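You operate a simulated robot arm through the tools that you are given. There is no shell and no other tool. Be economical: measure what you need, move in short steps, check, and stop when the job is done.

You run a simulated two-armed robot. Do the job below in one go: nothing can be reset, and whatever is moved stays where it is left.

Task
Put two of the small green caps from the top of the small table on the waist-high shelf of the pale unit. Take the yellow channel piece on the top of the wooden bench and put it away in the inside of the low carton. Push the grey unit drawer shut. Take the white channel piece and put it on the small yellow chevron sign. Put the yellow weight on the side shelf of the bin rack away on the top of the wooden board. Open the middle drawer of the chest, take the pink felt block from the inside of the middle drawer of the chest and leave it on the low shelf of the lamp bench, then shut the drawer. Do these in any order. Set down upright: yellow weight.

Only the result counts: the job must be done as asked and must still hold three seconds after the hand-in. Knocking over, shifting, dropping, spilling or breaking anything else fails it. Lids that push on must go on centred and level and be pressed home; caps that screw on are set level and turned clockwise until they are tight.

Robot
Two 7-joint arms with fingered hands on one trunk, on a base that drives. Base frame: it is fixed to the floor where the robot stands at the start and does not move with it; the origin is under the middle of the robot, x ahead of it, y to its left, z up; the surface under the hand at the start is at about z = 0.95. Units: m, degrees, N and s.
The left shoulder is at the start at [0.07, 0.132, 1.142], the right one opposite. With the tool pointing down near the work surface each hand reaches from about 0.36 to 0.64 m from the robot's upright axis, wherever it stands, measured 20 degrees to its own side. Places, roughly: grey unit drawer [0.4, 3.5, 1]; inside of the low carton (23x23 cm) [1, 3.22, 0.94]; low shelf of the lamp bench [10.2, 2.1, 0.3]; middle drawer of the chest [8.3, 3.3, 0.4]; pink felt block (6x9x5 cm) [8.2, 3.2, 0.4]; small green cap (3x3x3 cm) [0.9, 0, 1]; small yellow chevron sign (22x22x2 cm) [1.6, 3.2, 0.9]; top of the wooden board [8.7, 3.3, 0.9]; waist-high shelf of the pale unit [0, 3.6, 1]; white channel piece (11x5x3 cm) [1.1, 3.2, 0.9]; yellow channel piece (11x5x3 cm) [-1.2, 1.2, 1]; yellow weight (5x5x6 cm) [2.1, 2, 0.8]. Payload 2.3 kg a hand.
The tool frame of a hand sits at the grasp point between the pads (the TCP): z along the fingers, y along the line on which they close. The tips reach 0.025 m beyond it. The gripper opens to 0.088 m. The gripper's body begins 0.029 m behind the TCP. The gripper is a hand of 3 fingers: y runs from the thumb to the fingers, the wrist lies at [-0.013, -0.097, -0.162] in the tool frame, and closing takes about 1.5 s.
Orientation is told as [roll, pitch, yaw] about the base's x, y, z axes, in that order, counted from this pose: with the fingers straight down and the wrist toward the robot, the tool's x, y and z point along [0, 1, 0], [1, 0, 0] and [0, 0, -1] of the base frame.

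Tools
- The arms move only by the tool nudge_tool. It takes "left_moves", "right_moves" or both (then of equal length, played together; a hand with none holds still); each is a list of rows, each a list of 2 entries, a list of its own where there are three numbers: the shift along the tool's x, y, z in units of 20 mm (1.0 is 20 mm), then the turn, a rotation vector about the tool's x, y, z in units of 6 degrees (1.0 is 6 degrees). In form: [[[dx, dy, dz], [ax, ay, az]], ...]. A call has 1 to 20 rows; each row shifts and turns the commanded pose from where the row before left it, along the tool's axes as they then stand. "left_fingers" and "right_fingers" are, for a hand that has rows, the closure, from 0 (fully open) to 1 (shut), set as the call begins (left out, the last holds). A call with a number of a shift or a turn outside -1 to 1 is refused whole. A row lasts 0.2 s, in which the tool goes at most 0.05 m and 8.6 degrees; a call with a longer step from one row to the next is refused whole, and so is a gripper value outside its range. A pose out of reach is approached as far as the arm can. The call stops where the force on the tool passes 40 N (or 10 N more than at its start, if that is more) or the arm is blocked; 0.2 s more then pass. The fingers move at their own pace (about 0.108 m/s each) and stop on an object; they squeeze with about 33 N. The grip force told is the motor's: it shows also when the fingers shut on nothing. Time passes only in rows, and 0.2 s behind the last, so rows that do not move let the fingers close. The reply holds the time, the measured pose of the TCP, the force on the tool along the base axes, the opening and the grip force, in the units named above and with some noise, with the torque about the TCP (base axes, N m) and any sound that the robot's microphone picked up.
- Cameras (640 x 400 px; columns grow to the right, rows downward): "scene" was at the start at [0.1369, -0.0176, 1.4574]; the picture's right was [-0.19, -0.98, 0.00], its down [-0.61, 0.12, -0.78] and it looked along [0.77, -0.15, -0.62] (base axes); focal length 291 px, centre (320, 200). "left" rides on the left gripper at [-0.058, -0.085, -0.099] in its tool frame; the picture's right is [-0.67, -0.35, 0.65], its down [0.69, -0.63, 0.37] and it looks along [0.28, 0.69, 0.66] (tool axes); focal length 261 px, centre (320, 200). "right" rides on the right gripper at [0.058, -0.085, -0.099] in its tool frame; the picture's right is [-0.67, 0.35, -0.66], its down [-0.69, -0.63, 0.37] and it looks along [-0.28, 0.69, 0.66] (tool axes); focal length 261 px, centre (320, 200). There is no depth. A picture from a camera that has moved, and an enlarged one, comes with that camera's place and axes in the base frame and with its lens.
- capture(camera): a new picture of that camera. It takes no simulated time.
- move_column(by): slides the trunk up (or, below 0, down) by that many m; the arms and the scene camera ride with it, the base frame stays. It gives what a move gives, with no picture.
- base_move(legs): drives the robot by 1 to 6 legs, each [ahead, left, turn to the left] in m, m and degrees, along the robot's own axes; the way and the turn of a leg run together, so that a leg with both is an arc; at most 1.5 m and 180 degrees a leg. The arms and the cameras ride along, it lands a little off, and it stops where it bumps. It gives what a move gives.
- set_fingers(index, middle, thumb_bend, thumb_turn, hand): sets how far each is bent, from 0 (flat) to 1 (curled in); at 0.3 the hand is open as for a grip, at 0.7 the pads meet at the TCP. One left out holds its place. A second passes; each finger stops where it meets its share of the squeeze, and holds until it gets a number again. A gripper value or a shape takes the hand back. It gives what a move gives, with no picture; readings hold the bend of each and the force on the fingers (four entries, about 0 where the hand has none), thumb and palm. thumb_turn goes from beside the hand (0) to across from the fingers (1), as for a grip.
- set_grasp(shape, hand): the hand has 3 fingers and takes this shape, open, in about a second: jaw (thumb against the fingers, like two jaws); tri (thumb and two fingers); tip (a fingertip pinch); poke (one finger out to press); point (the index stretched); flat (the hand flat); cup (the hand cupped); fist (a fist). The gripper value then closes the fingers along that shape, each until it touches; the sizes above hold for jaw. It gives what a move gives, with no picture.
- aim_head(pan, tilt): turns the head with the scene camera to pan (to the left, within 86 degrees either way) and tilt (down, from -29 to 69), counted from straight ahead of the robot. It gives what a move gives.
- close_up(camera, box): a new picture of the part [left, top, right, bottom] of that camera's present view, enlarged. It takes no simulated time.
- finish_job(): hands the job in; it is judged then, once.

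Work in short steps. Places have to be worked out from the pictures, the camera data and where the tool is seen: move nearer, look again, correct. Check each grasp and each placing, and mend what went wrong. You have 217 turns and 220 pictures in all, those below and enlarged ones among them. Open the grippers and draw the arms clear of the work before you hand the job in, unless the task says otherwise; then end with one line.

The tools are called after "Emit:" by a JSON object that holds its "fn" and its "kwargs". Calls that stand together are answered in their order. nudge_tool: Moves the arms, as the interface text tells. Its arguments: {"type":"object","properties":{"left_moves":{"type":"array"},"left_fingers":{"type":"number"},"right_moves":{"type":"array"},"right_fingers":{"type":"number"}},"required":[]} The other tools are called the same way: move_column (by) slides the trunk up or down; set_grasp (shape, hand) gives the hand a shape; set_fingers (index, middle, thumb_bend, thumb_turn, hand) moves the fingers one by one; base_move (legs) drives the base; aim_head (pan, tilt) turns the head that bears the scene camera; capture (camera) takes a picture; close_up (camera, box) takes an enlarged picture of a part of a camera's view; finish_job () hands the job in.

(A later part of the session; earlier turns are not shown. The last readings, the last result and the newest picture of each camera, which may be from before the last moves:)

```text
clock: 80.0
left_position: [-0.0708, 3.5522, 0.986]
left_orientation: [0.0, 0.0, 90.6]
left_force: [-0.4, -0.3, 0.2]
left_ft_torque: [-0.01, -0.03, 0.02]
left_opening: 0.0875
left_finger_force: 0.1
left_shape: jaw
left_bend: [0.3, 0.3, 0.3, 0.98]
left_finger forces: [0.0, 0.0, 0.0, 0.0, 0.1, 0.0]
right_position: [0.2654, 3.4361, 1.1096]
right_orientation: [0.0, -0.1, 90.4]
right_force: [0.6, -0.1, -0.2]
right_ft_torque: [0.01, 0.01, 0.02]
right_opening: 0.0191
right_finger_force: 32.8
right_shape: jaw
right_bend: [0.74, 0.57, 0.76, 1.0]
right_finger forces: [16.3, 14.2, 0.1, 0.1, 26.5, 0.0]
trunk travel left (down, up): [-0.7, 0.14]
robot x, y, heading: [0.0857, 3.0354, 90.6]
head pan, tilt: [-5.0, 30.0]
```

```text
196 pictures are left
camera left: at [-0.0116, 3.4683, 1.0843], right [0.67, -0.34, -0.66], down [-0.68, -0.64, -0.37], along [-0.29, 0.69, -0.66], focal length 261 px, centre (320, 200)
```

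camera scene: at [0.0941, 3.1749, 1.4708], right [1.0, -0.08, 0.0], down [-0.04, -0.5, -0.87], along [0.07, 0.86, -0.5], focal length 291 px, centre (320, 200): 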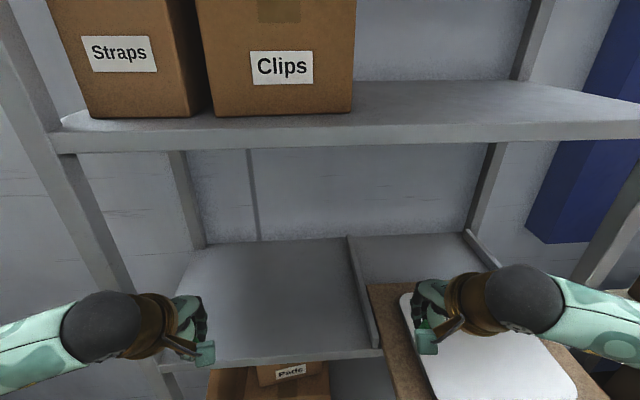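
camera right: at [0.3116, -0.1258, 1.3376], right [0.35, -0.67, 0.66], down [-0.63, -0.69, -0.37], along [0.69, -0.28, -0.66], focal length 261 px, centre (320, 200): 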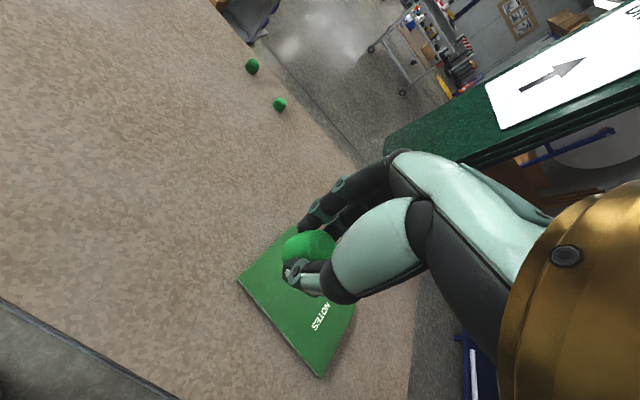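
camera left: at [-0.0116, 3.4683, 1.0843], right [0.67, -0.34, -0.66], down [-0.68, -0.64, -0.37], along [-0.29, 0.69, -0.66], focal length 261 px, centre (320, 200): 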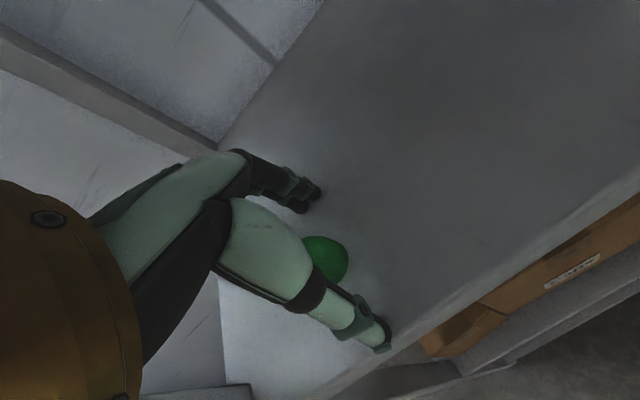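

Cap 1 stands on the shelf. I'll raise and withdraw the left hand, then shift the base left to bring the right hand over the free shelf area.

Emit:
{"fn": "nudge_tool", "kwargs": {"left_moves": [[[0, 0, -1], [0, 0, 0]], [[0, 0, -1], [0, 0, 0]], [[0, 0, -1], [0, 0, 0]], [[0, 0, -1], [0, 0, 0]], [[0, 0, -1], [0, 0, 0]], [[0, -1, 0], [0, 0, 0]], [[0, -1, 0], [0, 0, 0]], [[0, -1, 0], [0, 0, 0]], [[0, -1, 0], [0, 0, 0]], [[0, -1, 0], [0, 0, 0]], [[0, -1, 0], [0, 0, 0]]]}}

Emit:
{"fn": "base_move", "kwargs": {"legs": [[0, 0.14, 0]]}}

Emit:
{"fn": "nudge_tool", "kwargs": {"right_moves": [[[0.5, 1, 0], [0, 0, 0]], [[0.5, 1, 0], [0, 0, 0]], [[0.5, 1, 0], [0, 0, 0]], [[0.5, 1, 0], [0, 0, 0]], [[0.5, 1, 0], [0, 0, 0]], [[0.5, 0.8, 0], [0, 0, 0]], [[0, 0, 1], [0, 0, 0]], [[0, 0, 1], [0, 0, 0]], [[0, 0, 1], [0, 0, 0]], [[0, 0, 1], [0, 0, 0]], [[0, 0, 1], [0, 0, 0]]]}}

Emit:
{"fn": "capture", "kwargs": {"camera": "scene"}}

Emit:
{"fn": "capture", "kwargs": {"camera": "right"}}

```text
clock: 82.4
left_position: [-0.0698, 3.4309, 1.0854]
left_orientation: [0.0, -0.1, 90.5]
left_force: [0.8, -0.6, 0.1]
left_ft_torque: [-0.03, 0.04, 0.0]
left_opening: 0.0875
left_finger_force: 0.1
left_shape: jaw
left_bend: [0.3, 0.3, 0.3, 0.98]
left_finger forces: [0.0, 0.0, 0.0, 0.1, 0.1, 0.1]
right_position: [0.2655, 3.436, 1.1097]
right_orientation: [0.1, -0.1, 90.5]
right_force: [0.5, 0.4, -0.5]
right_ft_torque: [0.02, 0.01, 0.01]
right_opening: 0.0188
right_finger_force: 32.5
right_shape: jaw
right_bend: [0.74, 0.57, 0.76, 1.0]
right_finger forces: [16.1, 14.2, 0.0, 0.0, 26.6, 0.0]
trunk travel left (down, up): [-0.7, 0.14]
robot x, y, heading: [0.0852, 3.0403, 90.6]
head pan, tilt: [-5.0, 30.0]
```

```text
clock: 83.7
left_position: [-0.2051, 3.4309, 1.0864]
left_orientation: [0.2, -0.1, 90.5]
left_force: [0.3, 0.3, -0.4]
left_ft_torque: [-0.01, 0.02, 0.02]
left_opening: 0.0877
left_finger_force: 0.1
left_shape: jaw
left_bend: [0.3, 0.3, 0.3, 0.98]
left_finger forces: [0.0, 0.0, 0.0, 0.0, 0.0, 0.1]
right_position: [0.1286, 3.4346, 1.1089]
right_orientation: [0.3, 0.0, 90.4]
right_force: [0.4, -1.0, -0.5]
right_ft_torque: [-0.01, 0.02, 0.02]
right_opening: 0.0188
right_finger_force: 33.2
right_shape: jaw
right_bend: [0.74, 0.57, 0.76, 1.0]
right_finger forces: [16.1, 14.3, 0.0, 0.1, 26.6, 0.1]
trunk travel left (down, up): [-0.7, 0.14]
robot x, y, heading: [-0.055, 3.0406, 90.5]
head pan, tilt: [-5.0, 30.0]
```

```text
clock: 86.1
left_position: [-0.2084, 3.4317, 1.0854]
left_orientation: [0.0, 0.0, 90.6]
left_force: [0.0, 0.2, -0.5]
left_ft_torque: [0.01, 0.0, 0.01]
left_opening: 0.0875
left_finger_force: 0.0
left_shape: jaw
left_bend: [0.3, 0.3, 0.3, 0.98]
left_finger forces: [0.0, 0.0, 0.0, 0.0, 0.1, 0.0]
right_position: [0.064, 3.5503, 1.0096]
right_orientation: [0.0, 0.0, 90.3]
right_force: [0.4, 0.5, 0.4]
right_ft_torque: [0.0, 0.0, 0.03]
right_opening: 0.0192
right_finger_force: 33.1
right_shape: jaw
right_bend: [0.74, 0.57, 0.76, 1.0]
right_finger forces: [16.0, 14.7, 0.1, 0.0, 26.3, 0.0]
trunk travel left (down, up): [-0.7, 0.14]
robot x, y, heading: [-0.0528, 3.0353, 90.2]
head pan, tilt: [-5.0, 30.0]
```

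```text
195 pictures are left
camera scene: at [-0.0452, 3.1759, 1.4706], right [1.0, -0.08, 0.0], down [-0.04, -0.5, -0.87], along [0.07, 0.86, -0.5], focal length 291 px, centre (320, 200)
```

scene: 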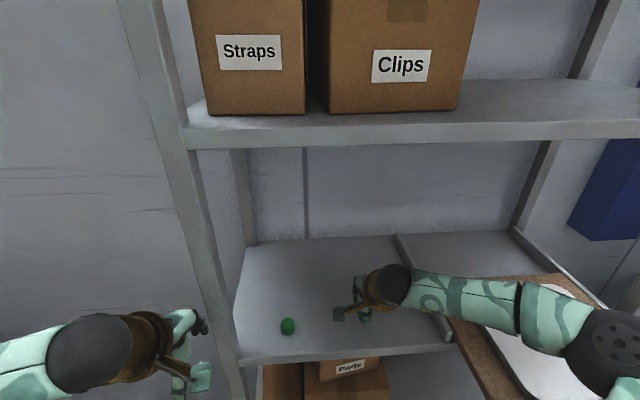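

```text
194 pictures are left
camera right: at [0.0073, 3.4655, 1.1079], right [0.67, 0.35, 0.66], down [0.69, -0.62, -0.37], along [0.28, 0.7, -0.66], focal length 261 px, centre (320, 200)
```

right: 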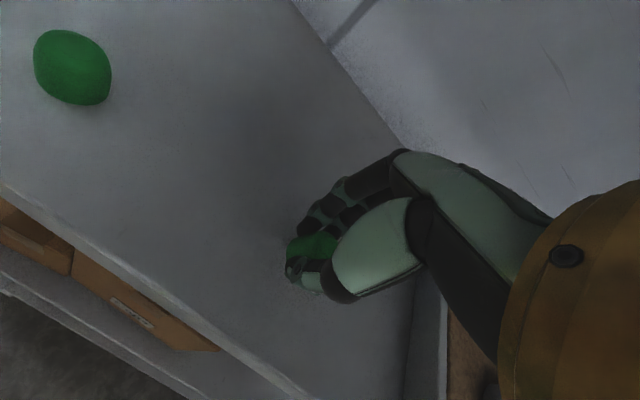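

The right hand is over a free spot at [0.064, 3.55]. I'll lower to contact and release.

Emit:
{"fn": "nudge_tool", "kwargs": {"right_moves": [[[0, 0, 1], [0, 0, 0]], [[0, 0, 0.15], [0, 0, 0]]]}}

Emit:
{"fn": "nudge_tool", "kwargs": {"right_moves": [[[0, 0, 0.1], [0, 0, 0]]]}}

```text
clock: 86.7
left_position: [-0.2094, 3.4297, 1.0858]
left_orientation: [-0.2, -0.1, 90.5]
left_force: [0.0, -0.6, 0.9]
left_ft_torque: [-0.02, -0.02, -0.01]
left_opening: 0.0878
left_finger_force: 0.0
left_shape: jaw
left_bend: [0.3, 0.3, 0.3, 0.98]
left_finger forces: [0.0, 0.1, 0.0, 0.0, 0.0, 0.0]
right_position: [0.0646, 3.5505, 0.9892]
right_orientation: [-0.1, -0.2, 90.3]
right_force: [0.0, 1.5, 6.1]
right_ft_torque: [0.12, -0.03, 0.01]
right_opening: 0.0189
right_finger_force: 33.2
right_shape: jaw
right_bend: [0.74, 0.56, 0.76, 1.0]
right_finger forces: [16.7, 15.2, 0.0, 0.0, 26.5, 0.0]
trunk travel left (down, up): [-0.7, 0.14]
robot x, y, heading: [-0.0543, 3.039, 90.5]
head pan, tilt: [-5.0, 30.0]
```

```text
clock: 87.1
left_position: [-0.2087, 3.4296, 1.0876]
left_orientation: [-0.2, -0.3, 90.5]
left_force: [-0.2, -0.9, -0.2]
left_ft_torque: [0.01, 0.04, 0.01]
left_opening: 0.0872
left_finger_force: 0.1
left_shape: jaw
left_bend: [0.3, 0.3, 0.3, 0.98]
left_finger forces: [0.1, 0.0, 0.0, 0.0, 0.0, 0.0]
right_position: [0.065, 3.548, 0.9885]
right_orientation: [0.0, -0.4, 90.4]
right_force: [0.2, 1.8, 12.6]
right_ft_torque: [0.25, -0.1, 0.02]
right_opening: 0.0194
right_finger_force: 32.9
right_shape: jaw
right_bend: [0.74, 0.56, 0.76, 1.0]
right_finger forces: [17.0, 16.3, 0.1, 0.1, 27.3, 0.0]
trunk travel left (down, up): [-0.7, 0.14]
robot x, y, heading: [-0.0554, 3.0363, 90.7]
head pan, tilt: [-5.0, 30.0]
```

The cap is touching with about 12 N. I'll open, lift and withdraw the right hand, then look.

Emit:
{"fn": "nudge_tool", "kwargs": {"right_moves": [[[0, 0, -0.1], [0, 0, 0]], [[0, 0, 0], [0, 0, 0]], [[0, 0, 0], [0, 0, 0]], [[0, 0, 0], [0, 0, 0]], [[0, 0, 0], [0, 0, 0]], [[0, 0, 0], [0, 0, 0]], [[0, 0, 0], [0, 0, 0]]], "right_fingers": 0}}

Emit:
{"fn": "nudge_tool", "kwargs": {"right_moves": [[[0, 0, -1], [0, 0, 0]], [[0, 0, -1], [0, 0, 0]], [[0, 0, -1], [0, 0, 0]], [[0, 0, -1], [0, 0, 0]], [[0, 0, -1], [0, 0, 0]], [[0, 0, -1], [0, 0, 0]], [[0, -1, 0], [0, 0, 0]], [[0, -1, 0], [0, 0, 0]], [[0, -1, 0], [0, 0, 0]], [[0, -1, 0], [0, 0, 0]], [[0, -1, 0], [0, 0, 0]], [[0, -1, 0], [0, 0, 0]]]}}

Emit:
{"fn": "base_move", "kwargs": {"legs": [[-0.36, 0, 0], [0, -0.35, 0]]}}

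Emit:
{"fn": "aim_head", "kwargs": {"pan": 0, "tilt": 35}}

Emit:
{"fn": "capture", "kwargs": {"camera": "scene"}}

```text
clock: 88.7
left_position: [-0.2074, 3.4302, 1.086]
left_orientation: [0.1, -0.1, 90.5]
left_force: [0.0, 0.0, 0.3]
left_ft_torque: [-0.02, -0.02, -0.02]
left_opening: 0.0874
left_finger_force: 0.0
left_shape: jaw
left_bend: [0.3, 0.3, 0.3, 0.98]
left_finger forces: [0.1, 0.0, 0.0, 0.0, 0.0, 0.0]
right_position: [0.0653, 3.5496, 0.9879]
right_orientation: [0.1, 0.0, 90.4]
right_force: [-0.4, -0.3, 0.6]
right_ft_torque: [-0.03, -0.01, 0.0]
right_opening: 0.0877
right_finger_force: 0.0
right_shape: jaw
right_bend: [0.3, 0.3, 0.3, 0.98]
right_finger forces: [0.0, 0.0, 0.0, 0.0, 0.1, 0.0]
trunk travel left (down, up): [-0.7, 0.14]
robot x, y, heading: [-0.0506, 3.0347, 90.7]
head pan, tilt: [-5.0, 30.0]
```

```text
clock: 91.3
left_position: [-0.2082, 3.4304, 1.0865]
left_orientation: [0.0, 0.0, 90.5]
left_force: [1.1, 0.4, 0.5]
left_ft_torque: [-0.02, 0.0, 0.01]
left_opening: 0.0876
left_finger_force: 0.1
left_shape: jaw
left_bend: [0.3, 0.3, 0.3, 0.98]
left_finger forces: [0.0, 0.0, 0.0, 0.0, 0.0, 0.0]
right_position: [0.067, 3.4287, 1.1081]
right_orientation: [0.0, -0.1, 90.4]
right_force: [0.3, 0.9, -0.4]
right_ft_torque: [0.01, -0.02, -0.01]
right_opening: 0.0877
right_finger_force: 0.1
right_shape: jaw
right_bend: [0.3, 0.3, 0.3, 0.98]
right_finger forces: [0.1, 0.0, 0.2, 0.1, 0.0, 0.1]
trunk travel left (down, up): [-0.7, 0.14]
robot x, y, heading: [-0.054, 3.0356, 90.2]
head pan, tilt: [-5.0, 30.0]
```

```text
clock: 95.5
left_position: [0.1437, 3.0737, 1.0848]
left_orientation: [-0.1, -0.1, 90.6]
left_force: [0.4, 1.0, 0.2]
left_ft_torque: [0.0, -0.04, 0.01]
left_opening: 0.0878
left_finger_force: 0.1
left_shape: jaw
left_bend: [0.3, 0.3, 0.3, 0.98]
left_finger forces: [0.1, 0.0, 0.2, 0.1, 0.1, 0.0]
right_position: [0.417, 3.0728, 1.1079]
right_orientation: [-0.1, 0.0, 90.5]
right_force: [0.5, -0.3, 0.2]
right_ft_torque: [-0.03, 0.01, 0.0]
right_opening: 0.0876
right_finger_force: 0.0
right_shape: jaw
right_bend: [0.3, 0.3, 0.3, 0.98]
right_finger forces: [0.1, 0.0, 0.0, 0.0, 0.0, 0.0]
trunk travel left (down, up): [-0.7, 0.14]
robot x, y, heading: [0.3043, 2.6805, 90.8]
head pan, tilt: [-5.0, 30.0]
```

```text
clock: 96.2
left_position: [0.1453, 3.0716, 1.0855]
left_orientation: [-0.1, -0.1, 90.6]
left_force: [0.1, -0.4, 0.3]
left_ft_torque: [0.0, -0.02, 0.03]
left_opening: 0.0875
left_finger_force: 0.1
left_shape: jaw
left_bend: [0.3, 0.3, 0.3, 0.98]
left_finger forces: [0.0, 0.0, 0.0, 0.1, 0.0, 0.1]
right_position: [0.4183, 3.0718, 1.1073]
right_orientation: [-0.1, 0.1, 90.5]
right_force: [-0.2, -0.5, 0.1]
right_ft_torque: [0.0, 0.0, 0.0]
right_opening: 0.0877
right_finger_force: 0.1
right_shape: jaw
right_bend: [0.3, 0.3, 0.3, 0.98]
right_finger forces: [0.0, 0.0, 0.0, 0.0, 0.1, 0.0]
trunk travel left (down, up): [-0.7, 0.14]
robot x, y, heading: [0.2981, 2.6764, 90.4]
head pan, tilt: [0.0, 35.0]
```

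```text
193 pictures are left
camera scene: at [0.3003, 2.8159, 1.4629], right [1.0, 0.01, 0.0], down [0.01, -0.57, -0.82], along [-0.01, 0.82, -0.57], focal length 291 px, centre (320, 200)
```

scene: 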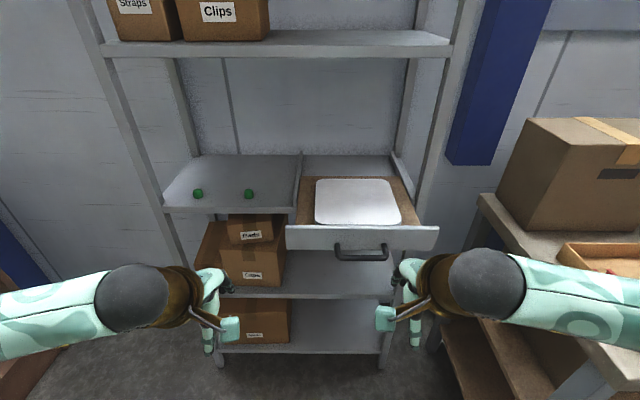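

Both caps stand on the shelf. The drawer panel is at y≈3.385, z 0.91–0.975, x 0.2–0.6, with its handle in the middle at z≈0.93. I'll close the right fingers, drive nearer and lower the hand in front of it.

Emit:
{"fn": "base_move", "kwargs": {"legs": [[0.17, 0, 0]]}}

Emit:
{"fn": "nudge_tool", "kwargs": {"right_moves": [[[0, 0, 1], [0, 0, 0]], [[0, 0, 1], [0, 0, 0]], [[0, 0, 1], [0, 0, 0]], [[0, 0, 1], [0, 0, 0]], [[0, 0, 1], [0, 0, 0]], [[0, 0, 1], [0, 0, 0]], [[0, 0, 1], [0, 0, 0]], [[0, 0, 0.8], [0, 0, 0]]], "right_fingers": 1}}

Emit:
{"fn": "capture", "kwargs": {"camera": "scene"}}

Emit:
{"fn": "capture", "kwargs": {"camera": "right"}}

```text
clock: 97.6
left_position: [0.1428, 3.239, 1.0868]
left_orientation: [0.0, -0.2, 90.6]
left_force: [1.2, -0.5, -1.2]
left_ft_torque: [0.0, 0.01, 0.02]
left_opening: 0.0876
left_finger_force: 0.0
left_shape: jaw
left_bend: [0.3, 0.3, 0.3, 0.98]
left_finger forces: [0.1, 0.0, 0.1, 0.0, 0.0, 0.1]
right_position: [0.4161, 3.2377, 1.1093]
right_orientation: [0.0, -0.2, 90.7]
right_force: [-0.4, 0.0, -0.3]
right_ft_torque: [0.0, 0.04, -0.01]
right_opening: 0.0875
right_finger_force: 0.1
right_shape: jaw
right_bend: [0.3, 0.3, 0.3, 0.98]
right_finger forces: [0.0, 0.0, 0.0, 0.1, 0.0, 0.0]
trunk travel left (down, up): [-0.7, 0.14]
robot x, y, heading: [0.3008, 2.8499, 90.4]
head pan, tilt: [0.0, 35.0]
```

```text
clock: 99.4
left_position: [0.1419, 3.2403, 1.0851]
left_orientation: [0.0, -0.2, 90.7]
left_force: [0.6, 0.6, -0.3]
left_ft_torque: [0.04, -0.01, -0.03]
left_opening: 0.0874
left_finger_force: 0.1
left_shape: jaw
left_bend: [0.3, 0.3, 0.3, 0.98]
left_finger forces: [0.1, 0.0, 0.0, 0.1, 0.1, 0.0]
right_position: [0.4169, 3.2402, 0.9517]
right_orientation: [0.0, -0.1, 90.6]
right_force: [-0.1, -0.5, 1.2]
right_ft_torque: [0.04, -0.02, -0.01]
right_opening: 0.0001
right_finger_force: 33.1
right_shape: jaw
right_bend: [0.7, 0.7, 0.77, 1.0]
right_finger forces: [0.0, 1.1, 0.0, 0.1, 0.0, 0.1]
trunk travel left (down, up): [-0.7, 0.14]
robot x, y, heading: [0.2941, 2.8433, 90.7]
head pan, tilt: [0.0, 35.0]
```

```text
192 pictures are left
camera scene: at [0.2981, 2.9833, 1.4629], right [1.0, 0.01, 0.0], down [0.01, -0.57, -0.82], along [-0.01, 0.82, -0.57], focal length 291 px, centre (320, 200)
```

scene: 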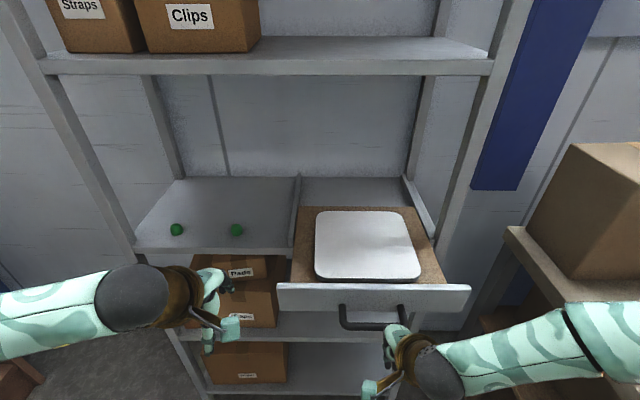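

```text
191 pictures are left
camera right: at [0.359, 3.1549, 1.0494], right [0.67, 0.36, 0.66], down [0.69, -0.62, -0.37], along [0.28, 0.7, -0.66], focal length 261 px, centre (320, 200)
```

right: 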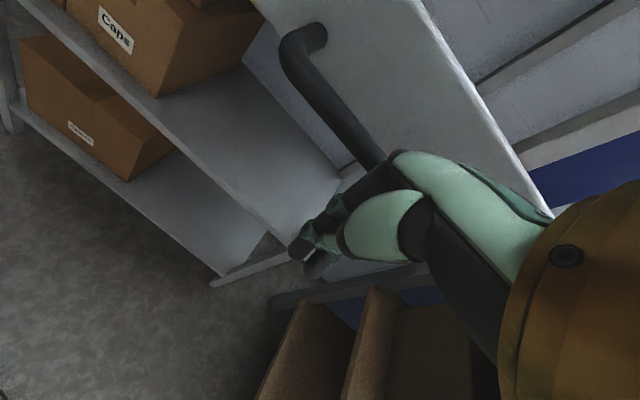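

The fingers are level with the handle, about 5 cm short of it. I'll push forward.

Emit:
{"fn": "nudge_tool", "kwargs": {"right_moves": [[[0.3, 1, 0], [0, 0, 0]], [[0.3, 1, 0], [0, 0, 0]], [[0, 1, 0], [0, 0, 0]], [[0, 1, 0], [0, 0, 0]], [[0, 0.7, 0], [0, 0, 0]], [[0, 0.7, 0], [0, 0, 0]], [[0, 0.7, 0], [0, 0, 0]], [[0, 0.7, 0], [0, 0, 0]]]}}

Emit:
{"fn": "capture", "kwargs": {"camera": "scene"}}

```text
clock: 101.2
left_position: [0.1434, 3.2414, 1.0858]
left_orientation: [0.0, 0.0, 90.7]
left_force: [-0.2, -0.1, 0.5]
left_ft_torque: [-0.01, -0.04, 0.03]
left_opening: 0.0876
left_finger_force: 0.1
left_shape: jaw
left_bend: [0.3, 0.3, 0.3, 0.98]
left_finger forces: [0.0, 0.0, 0.0, 0.0, 0.1, 0.1]
right_position: [0.4037, 3.3767, 0.9518]
right_orientation: [0.0, 0.0, 90.6]
right_force: [0.6, -0.6, 0.1]
right_ft_torque: [0.01, 0.0, -0.01]
right_opening: 0.0
right_finger_force: 32.5
right_shape: jaw
right_bend: [0.7, 0.7, 0.77, 1.0]
right_finger forces: [0.0, 0.7, 0.0, 0.0, 0.1, 0.0]
trunk travel left (down, up): [-0.7, 0.14]
robot x, y, heading: [0.299, 2.8447, 90.5]
head pan, tilt: [0.0, 35.0]
```

```text
190 pictures are left
camera scene: at [0.2988, 2.9844, 1.4628], right [1.0, 0.01, 0.0], down [0.01, -0.57, -0.82], along [-0.01, 0.82, -0.57], focal length 291 px, centre (320, 200)
```

scene: 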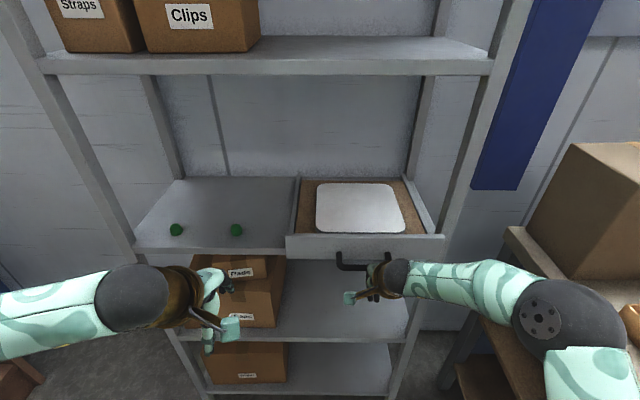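

The drawer slides easily. I'll keep pushing in smaller steps until it resists.

Emit:
{"fn": "nudge_tool", "kwargs": {"right_moves": [[[0, 0.4, 0], [0, 0, 0]], [[0, 0.4, 0], [0, 0, 0]], [[0, 0.4, 0], [0, 0, 0]], [[0, 0.4, 0], [0, 0, 0]], [[0, 0.4, 0], [0, 0, 0]], [[0, 0.4, 0], [0, 0, 0]], [[0, 0.4, 0], [0, 0, 0]], [[0, 0.4, 0], [0, 0, 0]]]}}

Emit:
{"fn": "capture", "kwargs": {"camera": "scene"}}

```text
clock: 102.9
left_position: [0.1431, 3.2261, 1.0926]
left_orientation: [-0.1, -0.9, 90.5]
left_force: [0.1, 0.4, -1.3]
left_ft_torque: [0.0, 0.0, -0.03]
left_opening: 0.0877
left_finger_force: 0.0
left_shape: jaw
left_bend: [0.3, 0.3, 0.3, 0.98]
left_finger forces: [0.0, 0.0, 0.1, 0.1, 0.0, 0.1]
right_position: [0.4032, 3.4182, 0.9571]
right_orientation: [-0.1, -0.3, 90.6]
right_force: [1.5, -29.6, 10.4]
right_ft_torque: [1.09, -0.03, -0.28]
right_opening: 0.0003
right_finger_force: 33.1
right_shape: jaw
right_bend: [0.7, 0.7, 0.77, 1.0]
right_finger forces: [0.0, 30.1, 0.0, 0.1, 0.0, 0.0]
trunk travel left (down, up): [-0.7, 0.14]
robot x, y, heading: [0.3003, 2.8432, 90.4]
head pan, tilt: [0.0, 35.0]
stopped in row 8 (right hand): the force on the tool passed its limit at 42 N (the readings are from after the stop); the commanded pose is now the measured one
```

```text
189 pictures are left
camera scene: at [0.2983, 2.9634, 1.465], right [1.0, 0.01, 0.0], down [0.0, -0.56, -0.83], along [-0.01, 0.83, -0.56], focal length 291 px, centre (320, 200)
```

scene: 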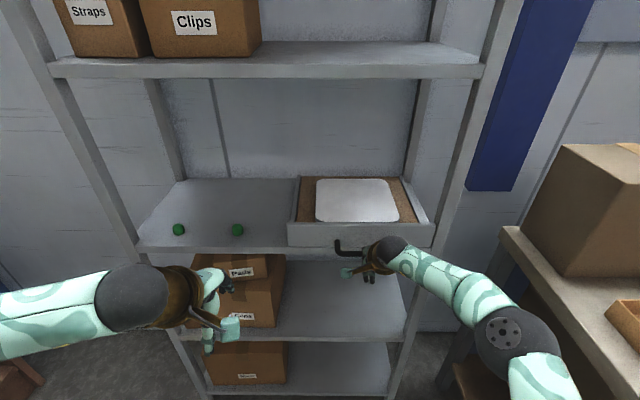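

It came up against a firm stop. I'll back off and inspect the drawer.

Emit:
{"fn": "nudge_tool", "kwargs": {"right_moves": [[[0, -1, 0], [0, 0, 0]], [[0, -1, 0], [0, 0, 0]], [[0, -1, 0], [0, 0, 0]], [[0, -1, 0], [0, 0, 0]], [[0, -1, 0], [0, 0, 0]], [[0, -1, -1], [0, 0, 0]], [[0, -1, -1], [0, 0, 0]], [[0, -1, -1], [0, 0, 0]], [[0, -1, -1], [0, 0, 0]], [[0, -1, -1], [0, 0, 0]]], "right_fingers": 0}}

Emit:
{"fn": "close_up", "kwargs": {"camera": "scene", "box": [240, 150, 480, 300]}}

```text
clock: 105.1
left_position: [0.1435, 3.2385, 1.0864]
left_orientation: [0.0, -0.1, 90.6]
left_force: [-0.1, -0.6, 0.3]
left_ft_torque: [0.01, -0.01, 0.01]
left_opening: 0.0875
left_finger_force: 0.1
left_shape: jaw
left_bend: [0.3, 0.3, 0.3, 0.98]
left_finger forces: [0.0, 0.0, 0.0, 0.1, 0.0, 0.1]
right_position: [0.4044, 3.2286, 1.0501]
right_orientation: [-0.1, 0.4, 90.6]
right_force: [-0.5, 0.6, 0.6]
right_ft_torque: [0.0, 0.0, 0.0]
right_opening: 0.0878
right_finger_force: 0.1
right_shape: jaw
right_bend: [0.3, 0.3, 0.3, 0.98]
right_finger forces: [0.0, 0.0, 0.0, 0.0, 0.1, 0.1]
trunk travel left (down, up): [-0.7, 0.14]
robot x, y, heading: [0.3021, 2.8465, 90.7]
head pan, tilt: [0.0, 35.0]
```

```text
2.67 times, centred on (360, 225) of scene
camera zoom: at [0.2988, 2.9814, 1.463], right [1.0, 0.01, 0.0], down [0.01, -0.57, -0.82], along [-0.01, 0.82, -0.57], focal length 776 px, centre (213, 133)
```

zoom: 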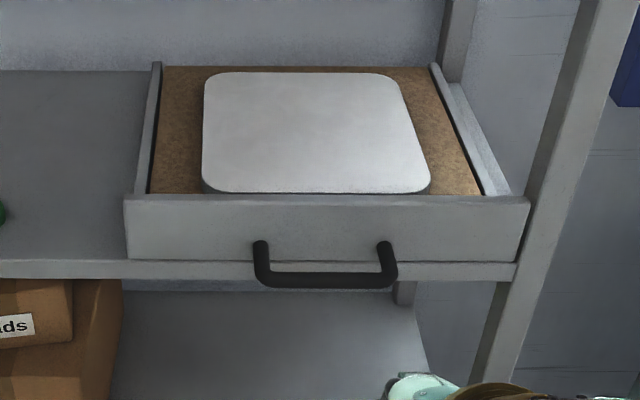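

The drawer is flush and shut. Next I'll look at the bench on the right, with the carton, white channel and chevron sign.

Emit:
{"fn": "base_move", "kwargs": {"legs": [[-0.35, 0, 0], [0, -0.95, 0]]}}

Emit:
{"fn": "aim_head", "kwargs": {"pan": 0, "tilt": 32}}

Emit:
{"fn": "capture", "kwargs": {"camera": "scene"}}

```text
clock: 111.9
left_position: [1.0874, 2.9001, 1.0848]
left_orientation: [-0.1, -0.1, 90.8]
left_force: [0.2, 0.0, 0.9]
left_ft_torque: [0.01, 0.02, -0.03]
left_opening: 0.0877
left_finger_force: 0.1
left_shape: jaw
left_bend: [0.3, 0.3, 0.3, 0.98]
left_finger forces: [0.0, 0.0, 0.0, 0.1, 0.0, 0.0]
right_position: [1.3492, 2.8917, 1.0492]
right_orientation: [-0.1, 0.4, 90.8]
right_force: [-1.5, -0.2, 0.6]
right_ft_torque: [0.01, -0.01, 0.0]
right_opening: 0.0877
right_finger_force: 0.0
right_shape: jaw
right_bend: [0.3, 0.3, 0.3, 0.98]
right_finger forces: [0.0, 0.0, 0.0, 0.0, 0.0, 0.1]
trunk travel left (down, up): [-0.7, 0.14]
robot x, y, heading: [1.2441, 2.509, 90.8]
head pan, tilt: [0.0, 35.0]
```

```text
clock: 112.5
left_position: [1.0872, 2.8995, 1.086]
left_orientation: [0.0, -0.1, 90.7]
left_force: [0.0, -0.3, 0.5]
left_ft_torque: [-0.02, -0.01, 0.01]
left_opening: 0.0879
left_finger_force: 0.0
left_shape: jaw
left_bend: [0.3, 0.3, 0.3, 0.98]
left_finger forces: [0.0, 0.0, 0.0, 0.1, 0.0, 0.1]
right_position: [1.3501, 2.8906, 1.0501]
right_orientation: [-0.1, 0.4, 90.8]
right_force: [0.4, 0.4, -0.2]
right_ft_torque: [-0.02, 0.02, 0.02]
right_opening: 0.0877
right_finger_force: 0.1
right_shape: jaw
right_bend: [0.3, 0.3, 0.3, 0.98]
right_finger forces: [0.0, 0.0, 0.0, 0.0, 0.1, 0.0]
trunk travel left (down, up): [-0.7, 0.14]
robot x, y, heading: [1.2417, 2.5068, 90.5]
head pan, tilt: [0.0, 32.0]
```

```text
187 pictures are left
camera scene: at [1.2442, 2.6444, 1.4675], right [1.0, 0.01, 0.0], down [0.01, -0.53, -0.85], along [-0.01, 0.85, -0.53], focal length 291 px, centre (320, 200)
```

scene: 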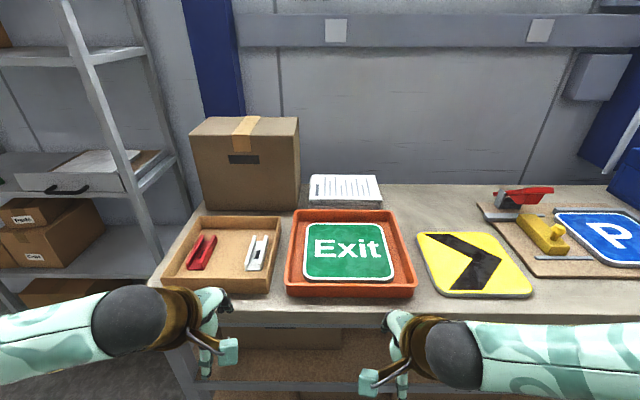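

The carton holds a red and a white channel piece; the white one is at about [1.07, 3.24], lying roughly along y. I'll raise the hands and drive in for a closer look.

Emit:
{"fn": "nudge_tool", "kwargs": {"left_moves": [[[0, 0, -1], [0, 0, 0]], [[0, 0, -1], [0, 0, 0]], [[0, 0, -1], [0, 0, 0]], [[0, 0, -1], [0, 0, 0]], [[0, 0, -1], [0, 0, 0]], [[0, 0, -1], [0, 0, 0]]], "right_moves": [[[0, 0, -1], [0, 0, 0]], [[0, 0, -1], [0, 0, 0]], [[0, 0, -1], [0, 0, 0]], [[0, 0, -1], [0, 0, 0]], [[0, 0, -1], [0, 0, 0]], [[0, 0, -1], [0, 0, 0]]]}}

Emit:
{"fn": "base_move", "kwargs": {"legs": [[0.25, 0, 0]]}}

Emit:
{"fn": "aim_head", "kwargs": {"pan": 20, "tilt": 48}}

Emit:
{"fn": "capture", "kwargs": {"camera": "scene"}}

Emit:
{"fn": "capture", "kwargs": {"camera": "left"}}

```text
clock: 113.9
left_position: [1.0887, 2.8991, 1.2065]
left_orientation: [0.1, 0.0, 90.8]
left_force: [0.2, 0.2, -1.0]
left_ft_torque: [-0.01, -0.01, 0.0]
left_opening: 0.0876
left_finger_force: 0.1
left_shape: jaw
left_bend: [0.3, 0.3, 0.3, 0.98]
left_finger forces: [0.1, 0.0, 0.0, 0.0, 0.0, 0.0]
right_position: [1.3503, 2.8928, 1.1704]
right_orientation: [-0.1, 0.4, 90.9]
right_force: [0.3, 0.1, 0.2]
right_ft_torque: [-0.02, 0.02, -0.03]
right_opening: 0.0876
right_finger_force: 0.0
right_shape: jaw
right_bend: [0.3, 0.3, 0.3, 0.98]
right_finger forces: [0.1, 0.1, 0.1, 0.0, 0.0, 0.0]
trunk travel left (down, up): [-0.7, 0.14]
robot x, y, heading: [1.2425, 2.506, 90.9]
head pan, tilt: [0.0, 32.0]
```

```text
clock: 115.7
left_position: [1.0845, 3.1456, 1.2068]
left_orientation: [0.0, -0.2, 91.0]
left_force: [0.3, 0.2, -0.1]
left_ft_torque: [0.03, -0.01, 0.01]
left_opening: 0.0875
left_finger_force: 0.0
left_shape: jaw
left_bend: [0.3, 0.3, 0.3, 0.98]
left_finger forces: [0.1, 0.1, 0.1, 0.1, 0.0, 0.0]
right_position: [1.3448, 3.1388, 1.1693]
right_orientation: [-0.1, 0.3, 91.0]
right_force: [-0.1, -0.1, 0.1]
right_ft_torque: [0.03, 0.03, -0.04]
right_opening: 0.0875
right_finger_force: 0.1
right_shape: jaw
right_bend: [0.3, 0.3, 0.3, 0.98]
right_finger forces: [0.0, 0.0, 0.1, 0.0, 0.0, 0.0]
trunk travel left (down, up): [-0.7, 0.14]
robot x, y, heading: [1.2444, 2.7532, 90.8]
head pan, tilt: [0.0, 32.0]
```

```text
clock: 116.6
left_position: [1.0841, 3.1475, 1.2057]
left_orientation: [0.0, 0.0, 91.0]
left_force: [0.6, -0.1, -0.4]
left_ft_torque: [-0.02, -0.01, 0.02]
left_opening: 0.0877
left_finger_force: 0.1
left_shape: jaw
left_bend: [0.3, 0.3, 0.3, 0.98]
left_finger forces: [0.0, 0.0, 0.0, 0.1, 0.0, 0.0]
right_position: [1.3439, 3.1417, 1.1699]
right_orientation: [-0.1, 0.6, 91.0]
right_force: [-0.8, 0.3, 0.0]
right_ft_torque: [-0.01, 0.03, 0.01]
right_opening: 0.0878
right_finger_force: 0.1
right_shape: jaw
right_bend: [0.3, 0.3, 0.3, 0.98]
right_finger forces: [0.1, 0.1, 0.0, 0.1, 0.1, 0.0]
trunk travel left (down, up): [-0.7, 0.14]
robot x, y, heading: [1.2381, 2.7497, 90.9]
head pan, tilt: [20.0, 48.0]
```

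```text
186 pictures are left
camera scene: at [1.2136, 2.8769, 1.4438], right [0.93, 0.36, 0.0], down [0.26, -0.69, -0.67], along [-0.24, 0.63, -0.74], focal length 291 px, centre (320, 200)
```

scene: 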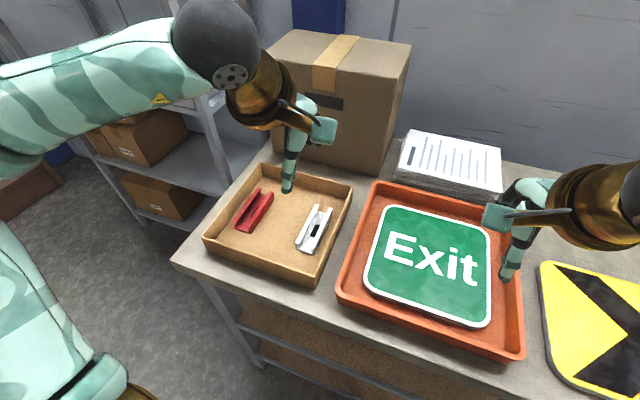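

```text
185 pictures are left
camera left: at [1.1426, 3.0637, 1.3043], right [0.68, -0.34, -0.66], down [-0.67, -0.64, -0.37], along [-0.3, 0.69, -0.66], focal length 261 px, centre (320, 200)
```

left: 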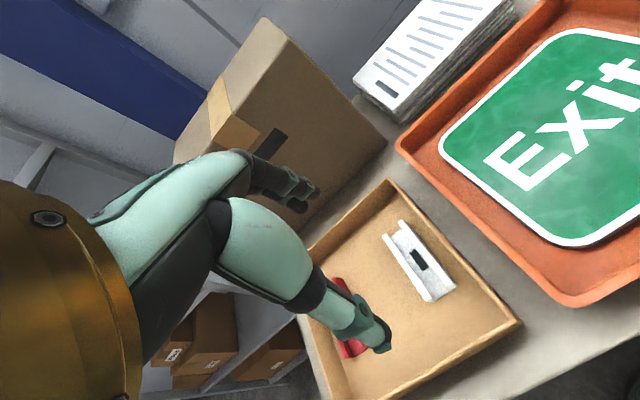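

The white piece is centred near [1.07, 3.22] along y, with a gap of only about 2 cm to the carton's right wall. I'll turn the left hand by −90° so it closes along x, with the opening reduced.

Emit:
{"fn": "nudge_tool", "kwargs": {"left_moves": [[[0, 0, 0], [0, 0, 1]], [[0, 0, 0], [0, 0, 1]], [[0, 0, 0], [0, 0, 1]], [[0, 0, 0], [0, 0, 1]], [[0, 0, 0], [0, 0, 1]], [[0, 0, 0], [0, 0, 1]], [[0, 0, 0], [0, 0, 1]], [[0, 0, 0], [0, 0, 1]], [[0, 0, 0], [0, 0, 1]], [[0, 0, 0], [0, 0, 1]], [[0, 0, 0], [0, 0, 1]], [[0, 0, 0], [0, 0, 1]], [[0, 0, 0], [0, 0, 1]], [[0, 0, 0], [0, 0, 1]], [[0, 0, 0], [0, 0, 1]]], "left_fingers": 0.25}}

Emit:
{"fn": "capture", "kwargs": {"camera": "left"}}

```text
clock: 119.8
left_position: [1.1681, 3.0055, 1.1976]
left_orientation: [0.0, 0.1, 0.9]
left_force: [0.0, -0.3, 0.9]
left_ft_torque: [0.01, -0.01, -0.02]
left_opening: 0.0663
left_finger_force: 0.1
left_shape: jaw
left_bend: [0.27, 0.35, 0.54, 0.99]
left_finger forces: [0.1, 0.0, 0.0, 0.1, 0.0, 0.0]
left hand out of reach, approached as far as the arm can: row 8, 9, 10, 11, 12, 13, 14, 15
right_position: [1.3455, 3.1405, 1.1698]
right_orientation: [0.0, 0.4, 91.1]
right_force: [0.0, 0.0, 0.1]
right_ft_torque: [0.03, 0.01, 0.0]
right_opening: 0.0876
right_finger_force: 0.1
right_shape: jaw
right_bend: [0.3, 0.3, 0.3, 0.98]
right_finger forces: [0.1, 0.1, 0.0, 0.0, 0.0, 0.0]
trunk travel left (down, up): [-0.7, 0.14]
robot x, y, heading: [1.2398, 2.7551, 91.1]
head pan, tilt: [20.0, 48.0]
```

```text
184 pictures are left
camera left: at [1.0849, 2.9464, 1.2968], right [-0.34, -0.68, -0.66], down [-0.64, 0.67, -0.36], along [0.69, 0.3, -0.66], focal length 261 px, centre (320, 200)
```

left: 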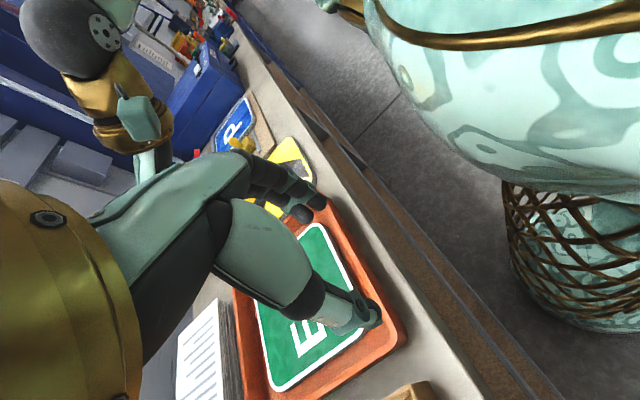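

Turned fully the arm runs out of wrist range, so I'll turn the hand back to −30° relative. The base will make up the rest, with heading 30° standing front-left of the carton.

Emit:
{"fn": "nudge_tool", "kwargs": {"left_moves": [[[0, 0, 0], [0, 0, -1]], [[0, 0, 0], [0, 0, -1]], [[0, 0, 0], [0, 0, -1]], [[0, 0, 0], [0, 0, -1]], [[0, 0, 0], [0, 0, -1]], [[0, 0, 0], [0, 0, -1]], [[0, 0, 0], [0, 0, -1]], [[0, 0, 0], [0, 0, -1]], [[0, 0, 0], [0, 0, -1]], [[0, 0, 0], [0, 0, -1]]]}}

Emit:
{"fn": "base_move", "kwargs": {"legs": [[-0.25, 0, 0], [0, 0.55, 0], [0, 0, -60]]}}

```text
clock: 122.0
left_position: [1.168, 3.0056, 1.197]
left_orientation: [0.1, -0.2, 61.2]
left_force: [-0.7, -0.1, 0.6]
left_ft_torque: [-0.01, -0.04, -0.01]
left_opening: 0.0661
left_finger_force: 0.0
left_shape: jaw
left_bend: [0.27, 0.35, 0.54, 0.99]
left_finger forces: [0.0, 0.0, 0.0, 0.0, 0.1, 0.0]
right_position: [1.3454, 3.1392, 1.1708]
right_orientation: [-0.1, 0.4, 91.0]
right_force: [-0.3, -0.2, -1.0]
right_ft_torque: [0.0, 0.0, 0.01]
right_opening: 0.0877
right_finger_force: 0.0
right_shape: jaw
right_bend: [0.3, 0.3, 0.3, 0.98]
right_finger forces: [0.1, 0.1, 0.0, 0.1, 0.1, 0.1]
trunk travel left (down, up): [-0.7, 0.14]
robot x, y, heading: [1.2404, 2.7537, 91.1]
head pan, tilt: [20.0, 48.0]
```

```text
clock: 129.2
left_position: [0.8785, 2.6833, 1.1984]
left_orientation: [0.1, -0.1, 0.6]
left_force: [-1.1, -0.4, 0.3]
left_ft_torque: [0.01, 0.0, -0.01]
left_opening: 0.0663
left_finger_force: 0.0
left_shape: jaw
left_bend: [0.27, 0.35, 0.54, 0.99]
left_finger forces: [0.0, 0.0, 0.0, 0.0, 0.0, 0.0]
right_position: [1.0842, 2.5951, 1.1694]
right_orientation: [-0.1, 0.4, 30.5]
right_force: [-0.3, 0.6, 0.2]
right_ft_torque: [0.0, 0.02, -0.02]
right_opening: 0.0876
right_finger_force: 0.1
right_shape: jaw
right_bend: [0.3, 0.3, 0.3, 0.98]
right_finger forces: [0.1, 0.1, 0.0, 0.0, 0.0, 0.0]
trunk travel left (down, up): [-0.7, 0.14]
robot x, y, heading: [0.698, 2.4953, 30.6]
head pan, tilt: [20.0, 48.0]
```

The hand now closes along x with the base at heading 30°. I'll move in and bring the hand above the white piece.

Emit:
{"fn": "base_move", "kwargs": {"legs": [[0.135, 0.228, 0]]}}

Emit:
{"fn": "nudge_tool", "kwargs": {"left_moves": [[[0.95, 0.67, 0], [0, 0, 0]], [[0.95, 0.67, 0], [0, 0, 0]], [[0.95, 0.67, 0], [0, 0, 0]], [[0.95, 0.67, 0], [0, 0, 0]], [[0.95, 0.67, 0], [0, 0, 0]], [[0.95, 0.67, 0], [0, 0, 0]], [[0.95, 0.67, 0], [0, 0, 0]], [[0.95, 0.67, 0], [0, 0, 0]], [[0.95, 0.67, 0.5], [0, 0, 0]], [[0.95, 0.67, 1], [0, 0, 0]], [[0.95, 0.67, 1], [0, 0, 0]], [[0.95, 0.67, 1], [0, 0, 0]], [[0.95, 0.67, 1], [0, 0, 0]], [[0.95, 0.67, 1], [0, 0, 0]]]}}

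Emit:
{"fn": "capture", "kwargs": {"camera": "left"}}

Emit:
{"fn": "capture", "kwargs": {"camera": "scene"}}

```text
clock: 131.1
left_position: [0.8796, 2.9444, 1.1981]
left_orientation: [0.1, 0.0, 0.6]
left_force: [-1.1, 0.5, 0.1]
left_ft_torque: [-0.02, 0.0, 0.02]
left_opening: 0.0665
left_finger_force: 0.0
left_shape: jaw
left_bend: [0.27, 0.35, 0.54, 0.99]
left_finger forces: [0.1, 0.0, 0.0, 0.0, 0.0, 0.0]
right_position: [1.0845, 2.8582, 1.1703]
right_orientation: [-0.1, 0.4, 30.7]
right_force: [-0.5, -0.9, 0.3]
right_ft_torque: [0.03, -0.01, 0.02]
right_opening: 0.0877
right_finger_force: 0.1
right_shape: jaw
right_bend: [0.3, 0.3, 0.3, 0.98]
right_finger forces: [0.0, 0.1, 0.0, 0.1, 0.1, 0.1]
trunk travel left (down, up): [-0.7, 0.14]
robot x, y, heading: [0.6935, 2.7603, 30.2]
head pan, tilt: [20.0, 48.0]
```

```text
clock: 134.1
left_position: [1.0147, 3.1445, 1.1615]
left_orientation: [0.0, -0.2, 0.6]
left_force: [-0.4, 0.8, -0.7]
left_ft_torque: [-0.02, -0.01, -0.01]
left_opening: 0.0665
left_finger_force: 0.1
left_shape: jaw
left_bend: [0.27, 0.35, 0.54, 0.99]
left_finger forces: [0.1, 0.1, 0.1, 0.0, 0.1, 0.0]
left hand out of reach, approached as far as the arm can: row 11, 12, 13, 14
right_position: [1.084, 2.8593, 1.1706]
right_orientation: [-0.1, 0.4, 30.5]
right_force: [0.2, 0.7, 0.0]
right_ft_torque: [-0.04, 0.01, -0.01]
right_opening: 0.0874
right_finger_force: 0.1
right_shape: jaw
right_bend: [0.3, 0.3, 0.3, 0.98]
right_finger forces: [0.1, 0.0, 0.0, 0.0, 0.0, 0.0]
trunk travel left (down, up): [-0.7, 0.14]
robot x, y, heading: [0.6968, 2.7578, 30.3]
head pan, tilt: [20.0, 48.0]
```

```text
183 pictures are left
camera left: at [0.931, 3.086, 1.2599], right [-0.34, -0.67, -0.66], down [-0.64, 0.68, -0.37], along [0.69, 0.29, -0.66], focal length 261 px, centre (320, 200)
```

left: 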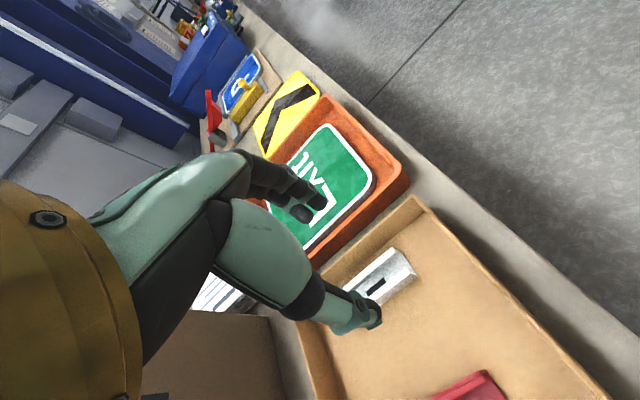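

```text
182 pictures are left
camera scene: at [0.7907, 2.8446, 1.4438], right [0.77, -0.64, 0.0], down [-0.47, -0.57, -0.67], along [0.43, 0.52, -0.74], focal length 291 px, centre (320, 200)
```

scene: 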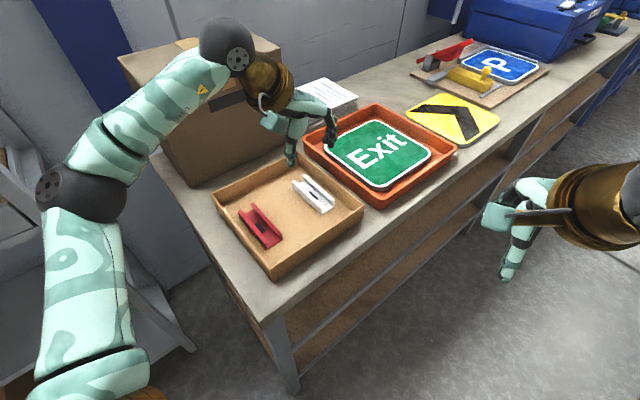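

Outward yaw limits the left arm. I'll test the right hand's inward yaw (−90° relative) in free air and retract the left hand meanwhile.

Emit:
{"fn": "nudge_tool", "kwargs": {"left_moves": [[[-0.9, -0.6, 0], [0, 0, 0]], [[-0.9, -0.6, 0], [0, 0, 0]], [[-0.9, -0.6, 0], [0, 0, 0]], [[-0.9, -0.6, 0], [0, 0, 0]], [[-0.9, -0.6, 0], [0, 0, 0]], [[-0.9, -0.6, 0], [0, 0, 0]], [[-0.9, -0.6, 0], [0, 0, 0]], [[-0.9, -0.6, 0], [0, 0, -1]], [[-0.9, -0.6, 0], [0, 0, -1]], [[-0.9, -0.6, 0], [0, 0, -1]], [[0, 0, 0], [0, 0, -1]], [[0, 0, 0], [0, 0, -1]]]}}

Emit:
{"fn": "nudge_tool", "kwargs": {"right_moves": [[[0, 0, 0], [0, 0, 1]], [[0, 0, 0], [0, 0, 1]], [[0, 0, 0], [0, 0, 1]], [[0, 0, 0], [0, 0, 1]], [[0, 0, 0], [0, 0, 1]], [[0, 0, 0], [0, 0, 1]], [[0, 0, 0], [0, 0, 1]], [[0, 0, 0], [0, 0, 1]], [[0, 0, 0], [0, 0, 1]], [[0, 0, 0], [0, 0, 1]]]}}

```text
clock: 136.7
left_position: [0.9024, 2.9597, 1.1618]
left_orientation: [0.0, -0.1, 30.7]
left_force: [-0.8, 0.4, 0.0]
left_ft_torque: [-0.02, 0.02, 0.01]
left_opening: 0.0662
left_finger_force: 0.1
left_shape: jaw
left_bend: [0.27, 0.35, 0.54, 0.99]
left_finger forces: [0.0, 0.0, 0.1, 0.0, 0.0, 0.1]
right_position: [1.0847, 2.8594, 1.1693]
right_orientation: [-0.1, 0.4, 30.6]
right_force: [-0.3, -1.0, 0.0]
right_ft_torque: [-0.02, -0.01, 0.01]
right_opening: 0.0877
right_finger_force: 0.0
right_shape: jaw
right_bend: [0.3, 0.3, 0.3, 0.98]
right_finger forces: [0.1, 0.1, 0.1, 0.1, 0.0, 0.0]
trunk travel left (down, up): [-0.7, 0.14]
robot x, y, heading: [0.6955, 2.7609, 30.7]
head pan, tilt: [20.0, 48.0]
```

```text
clock: 138.9
left_position: [0.903, 2.9603, 1.1622]
left_orientation: [0.0, -0.1, 30.7]
left_force: [0.2, -1.1, -1.0]
left_ft_torque: [0.04, 0.06, 0.03]
left_opening: 0.0664
left_finger_force: 0.0
left_shape: jaw
left_bend: [0.27, 0.35, 0.54, 0.99]
left_finger forces: [0.1, 0.0, 0.1, 0.1, 0.1, 0.0]
right_position: [1.0837, 2.8607, 1.1697]
right_orientation: [-0.5, 0.2, -29.6]
right_force: [0.5, 0.0, 0.4]
right_ft_torque: [-0.01, 0.01, 0.0]
right_opening: 0.0875
right_finger_force: 0.1
right_shape: jaw
right_bend: [0.3, 0.3, 0.3, 0.98]
right_finger forces: [0.1, 0.0, 0.0, 0.1, 0.1, 0.0]
trunk travel left (down, up): [-0.7, 0.14]
robot x, y, heading: [0.6934, 2.7601, 30.7]
head pan, tilt: [20.0, 48.0]
```

The right hand can turn inward fine. I'll rotate it to −75° relative and turn the base to heading 75° at about (0.845, 2.765), so it closes along x over the white piece.

Emit:
{"fn": "base_move", "kwargs": {"legs": [[0.129, -0.077, 0], [0, 0, 44.4]]}}

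Emit:
{"fn": "nudge_tool", "kwargs": {"right_moves": [[[0, 0, 0], [0, 0, 1]], [[0, 0, 0], [0, 0, 1]], [[0, 0, 0], [0, 0, 0.5]]], "right_fingers": 0.25}}

Emit:
{"fn": "capture", "kwargs": {"camera": "right"}}

Emit:
{"fn": "aim_head", "kwargs": {"pan": 0, "tilt": 52}}

Emit:
{"fn": "capture", "kwargs": {"camera": "scene"}}

```text
clock: 142.3
left_position: [0.8566, 3.046, 1.1603]
left_orientation: [0.0, -0.1, 74.8]
left_force: [-1.1, 0.2, 0.3]
left_ft_torque: [0.01, -0.04, 0.03]
left_opening: 0.0662
left_finger_force: 0.0
left_shape: jaw
left_bend: [0.27, 0.35, 0.54, 0.99]
left_finger forces: [0.1, 0.1, 0.0, 0.0, 0.0, 0.0]
right_position: [1.0554, 3.1022, 1.1696]
right_orientation: [-0.4, 0.2, 14.9]
right_force: [0.3, 0.2, -1.0]
right_ft_torque: [0.02, 0.0, 0.04]
right_opening: 0.0879
right_finger_force: 0.0
right_shape: jaw
right_bend: [0.3, 0.3, 0.3, 0.98]
right_finger forces: [0.0, 0.0, 0.1, 0.1, 0.1, 0.1]
trunk travel left (down, up): [-0.7, 0.14]
robot x, y, heading: [0.8506, 2.7557, 74.9]
head pan, tilt: [20.0, 48.0]
```

```text
clock: 143.1
left_position: [0.8547, 3.0461, 1.1597]
left_orientation: [0.1, -0.1, 74.8]
left_force: [0.4, 0.4, 0.2]
left_ft_torque: [0.0, -0.02, 0.03]
left_opening: 0.0663
left_finger_force: 0.1
left_shape: jaw
left_bend: [0.27, 0.35, 0.54, 0.99]
left_finger forces: [0.1, 0.0, 0.0, 0.1, 0.1, 0.0]
right_position: [1.0548, 3.101, 1.1703]
right_orientation: [-0.4, 0.0, -0.2]
right_force: [-0.7, 0.1, 0.6]
right_ft_torque: [0.02, 0.01, -0.02]
right_opening: 0.0665
right_finger_force: 0.0
right_shape: jaw
right_bend: [0.27, 0.35, 0.54, 0.99]
right_finger forces: [0.0, 0.0, 0.0, 0.1, 0.0, 0.1]
trunk travel left (down, up): [-0.7, 0.14]
robot x, y, heading: [0.8437, 2.7576, 74.8]
head pan, tilt: [20.0, 48.0]
```

```text
181 pictures are left
camera right: at [0.9695, 3.1603, 1.2675], right [0.35, -0.67, 0.66], down [-0.63, -0.69, -0.36], along [0.69, -0.29, -0.66], focal length 261 px, centre (320, 200)
```

right: 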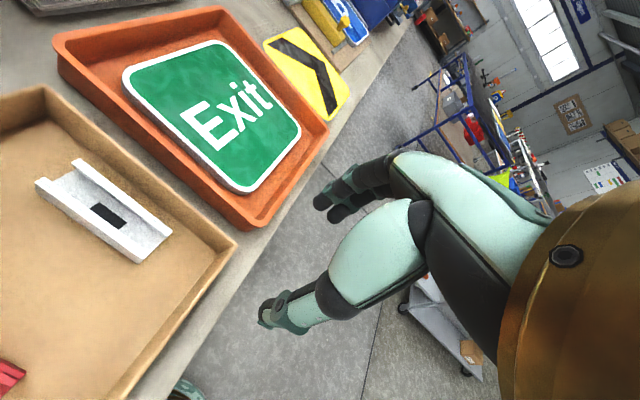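

```text
clock: 143.9
left_position: [0.8549, 3.0462, 1.162]
left_orientation: [0.0, -0.1, 74.9]
left_force: [0.4, 0.0, -0.3]
left_ft_torque: [-0.01, 0.0, 0.01]
left_opening: 0.066
left_finger_force: 0.2
left_shape: jaw
left_bend: [0.27, 0.35, 0.54, 0.99]
left_finger forces: [0.0, 0.0, 0.0, 0.1, 0.1, 0.0]
right_position: [1.0554, 3.1013, 1.1704]
right_orientation: [-0.4, 0.0, -0.1]
right_force: [-0.1, 0.0, 0.1]
right_ft_torque: [-0.03, -0.01, 0.0]
right_opening: 0.066
right_finger_force: 0.1
right_shape: jaw
right_bend: [0.27, 0.35, 0.54, 0.99]
right_finger forces: [0.0, 0.0, 0.0, 0.0, 0.0, 0.0]
trunk travel left (down, up): [-0.7, 0.14]
robot x, y, heading: [0.8494, 2.7601, 74.9]
head pan, tilt: [0.0, 52.0]
```

```text
180 pictures are left
camera scene: at [0.8816, 2.8775, 1.4385], right [0.97, -0.26, 0.0], down [-0.21, -0.76, -0.62], along [0.16, 0.59, -0.79], focal length 291 px, centre (320, 200)
```

scene: 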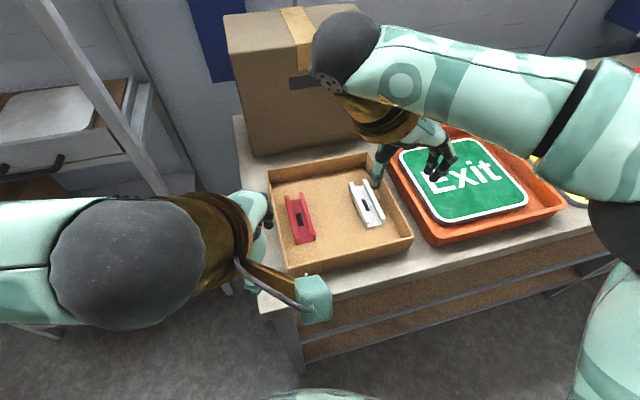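

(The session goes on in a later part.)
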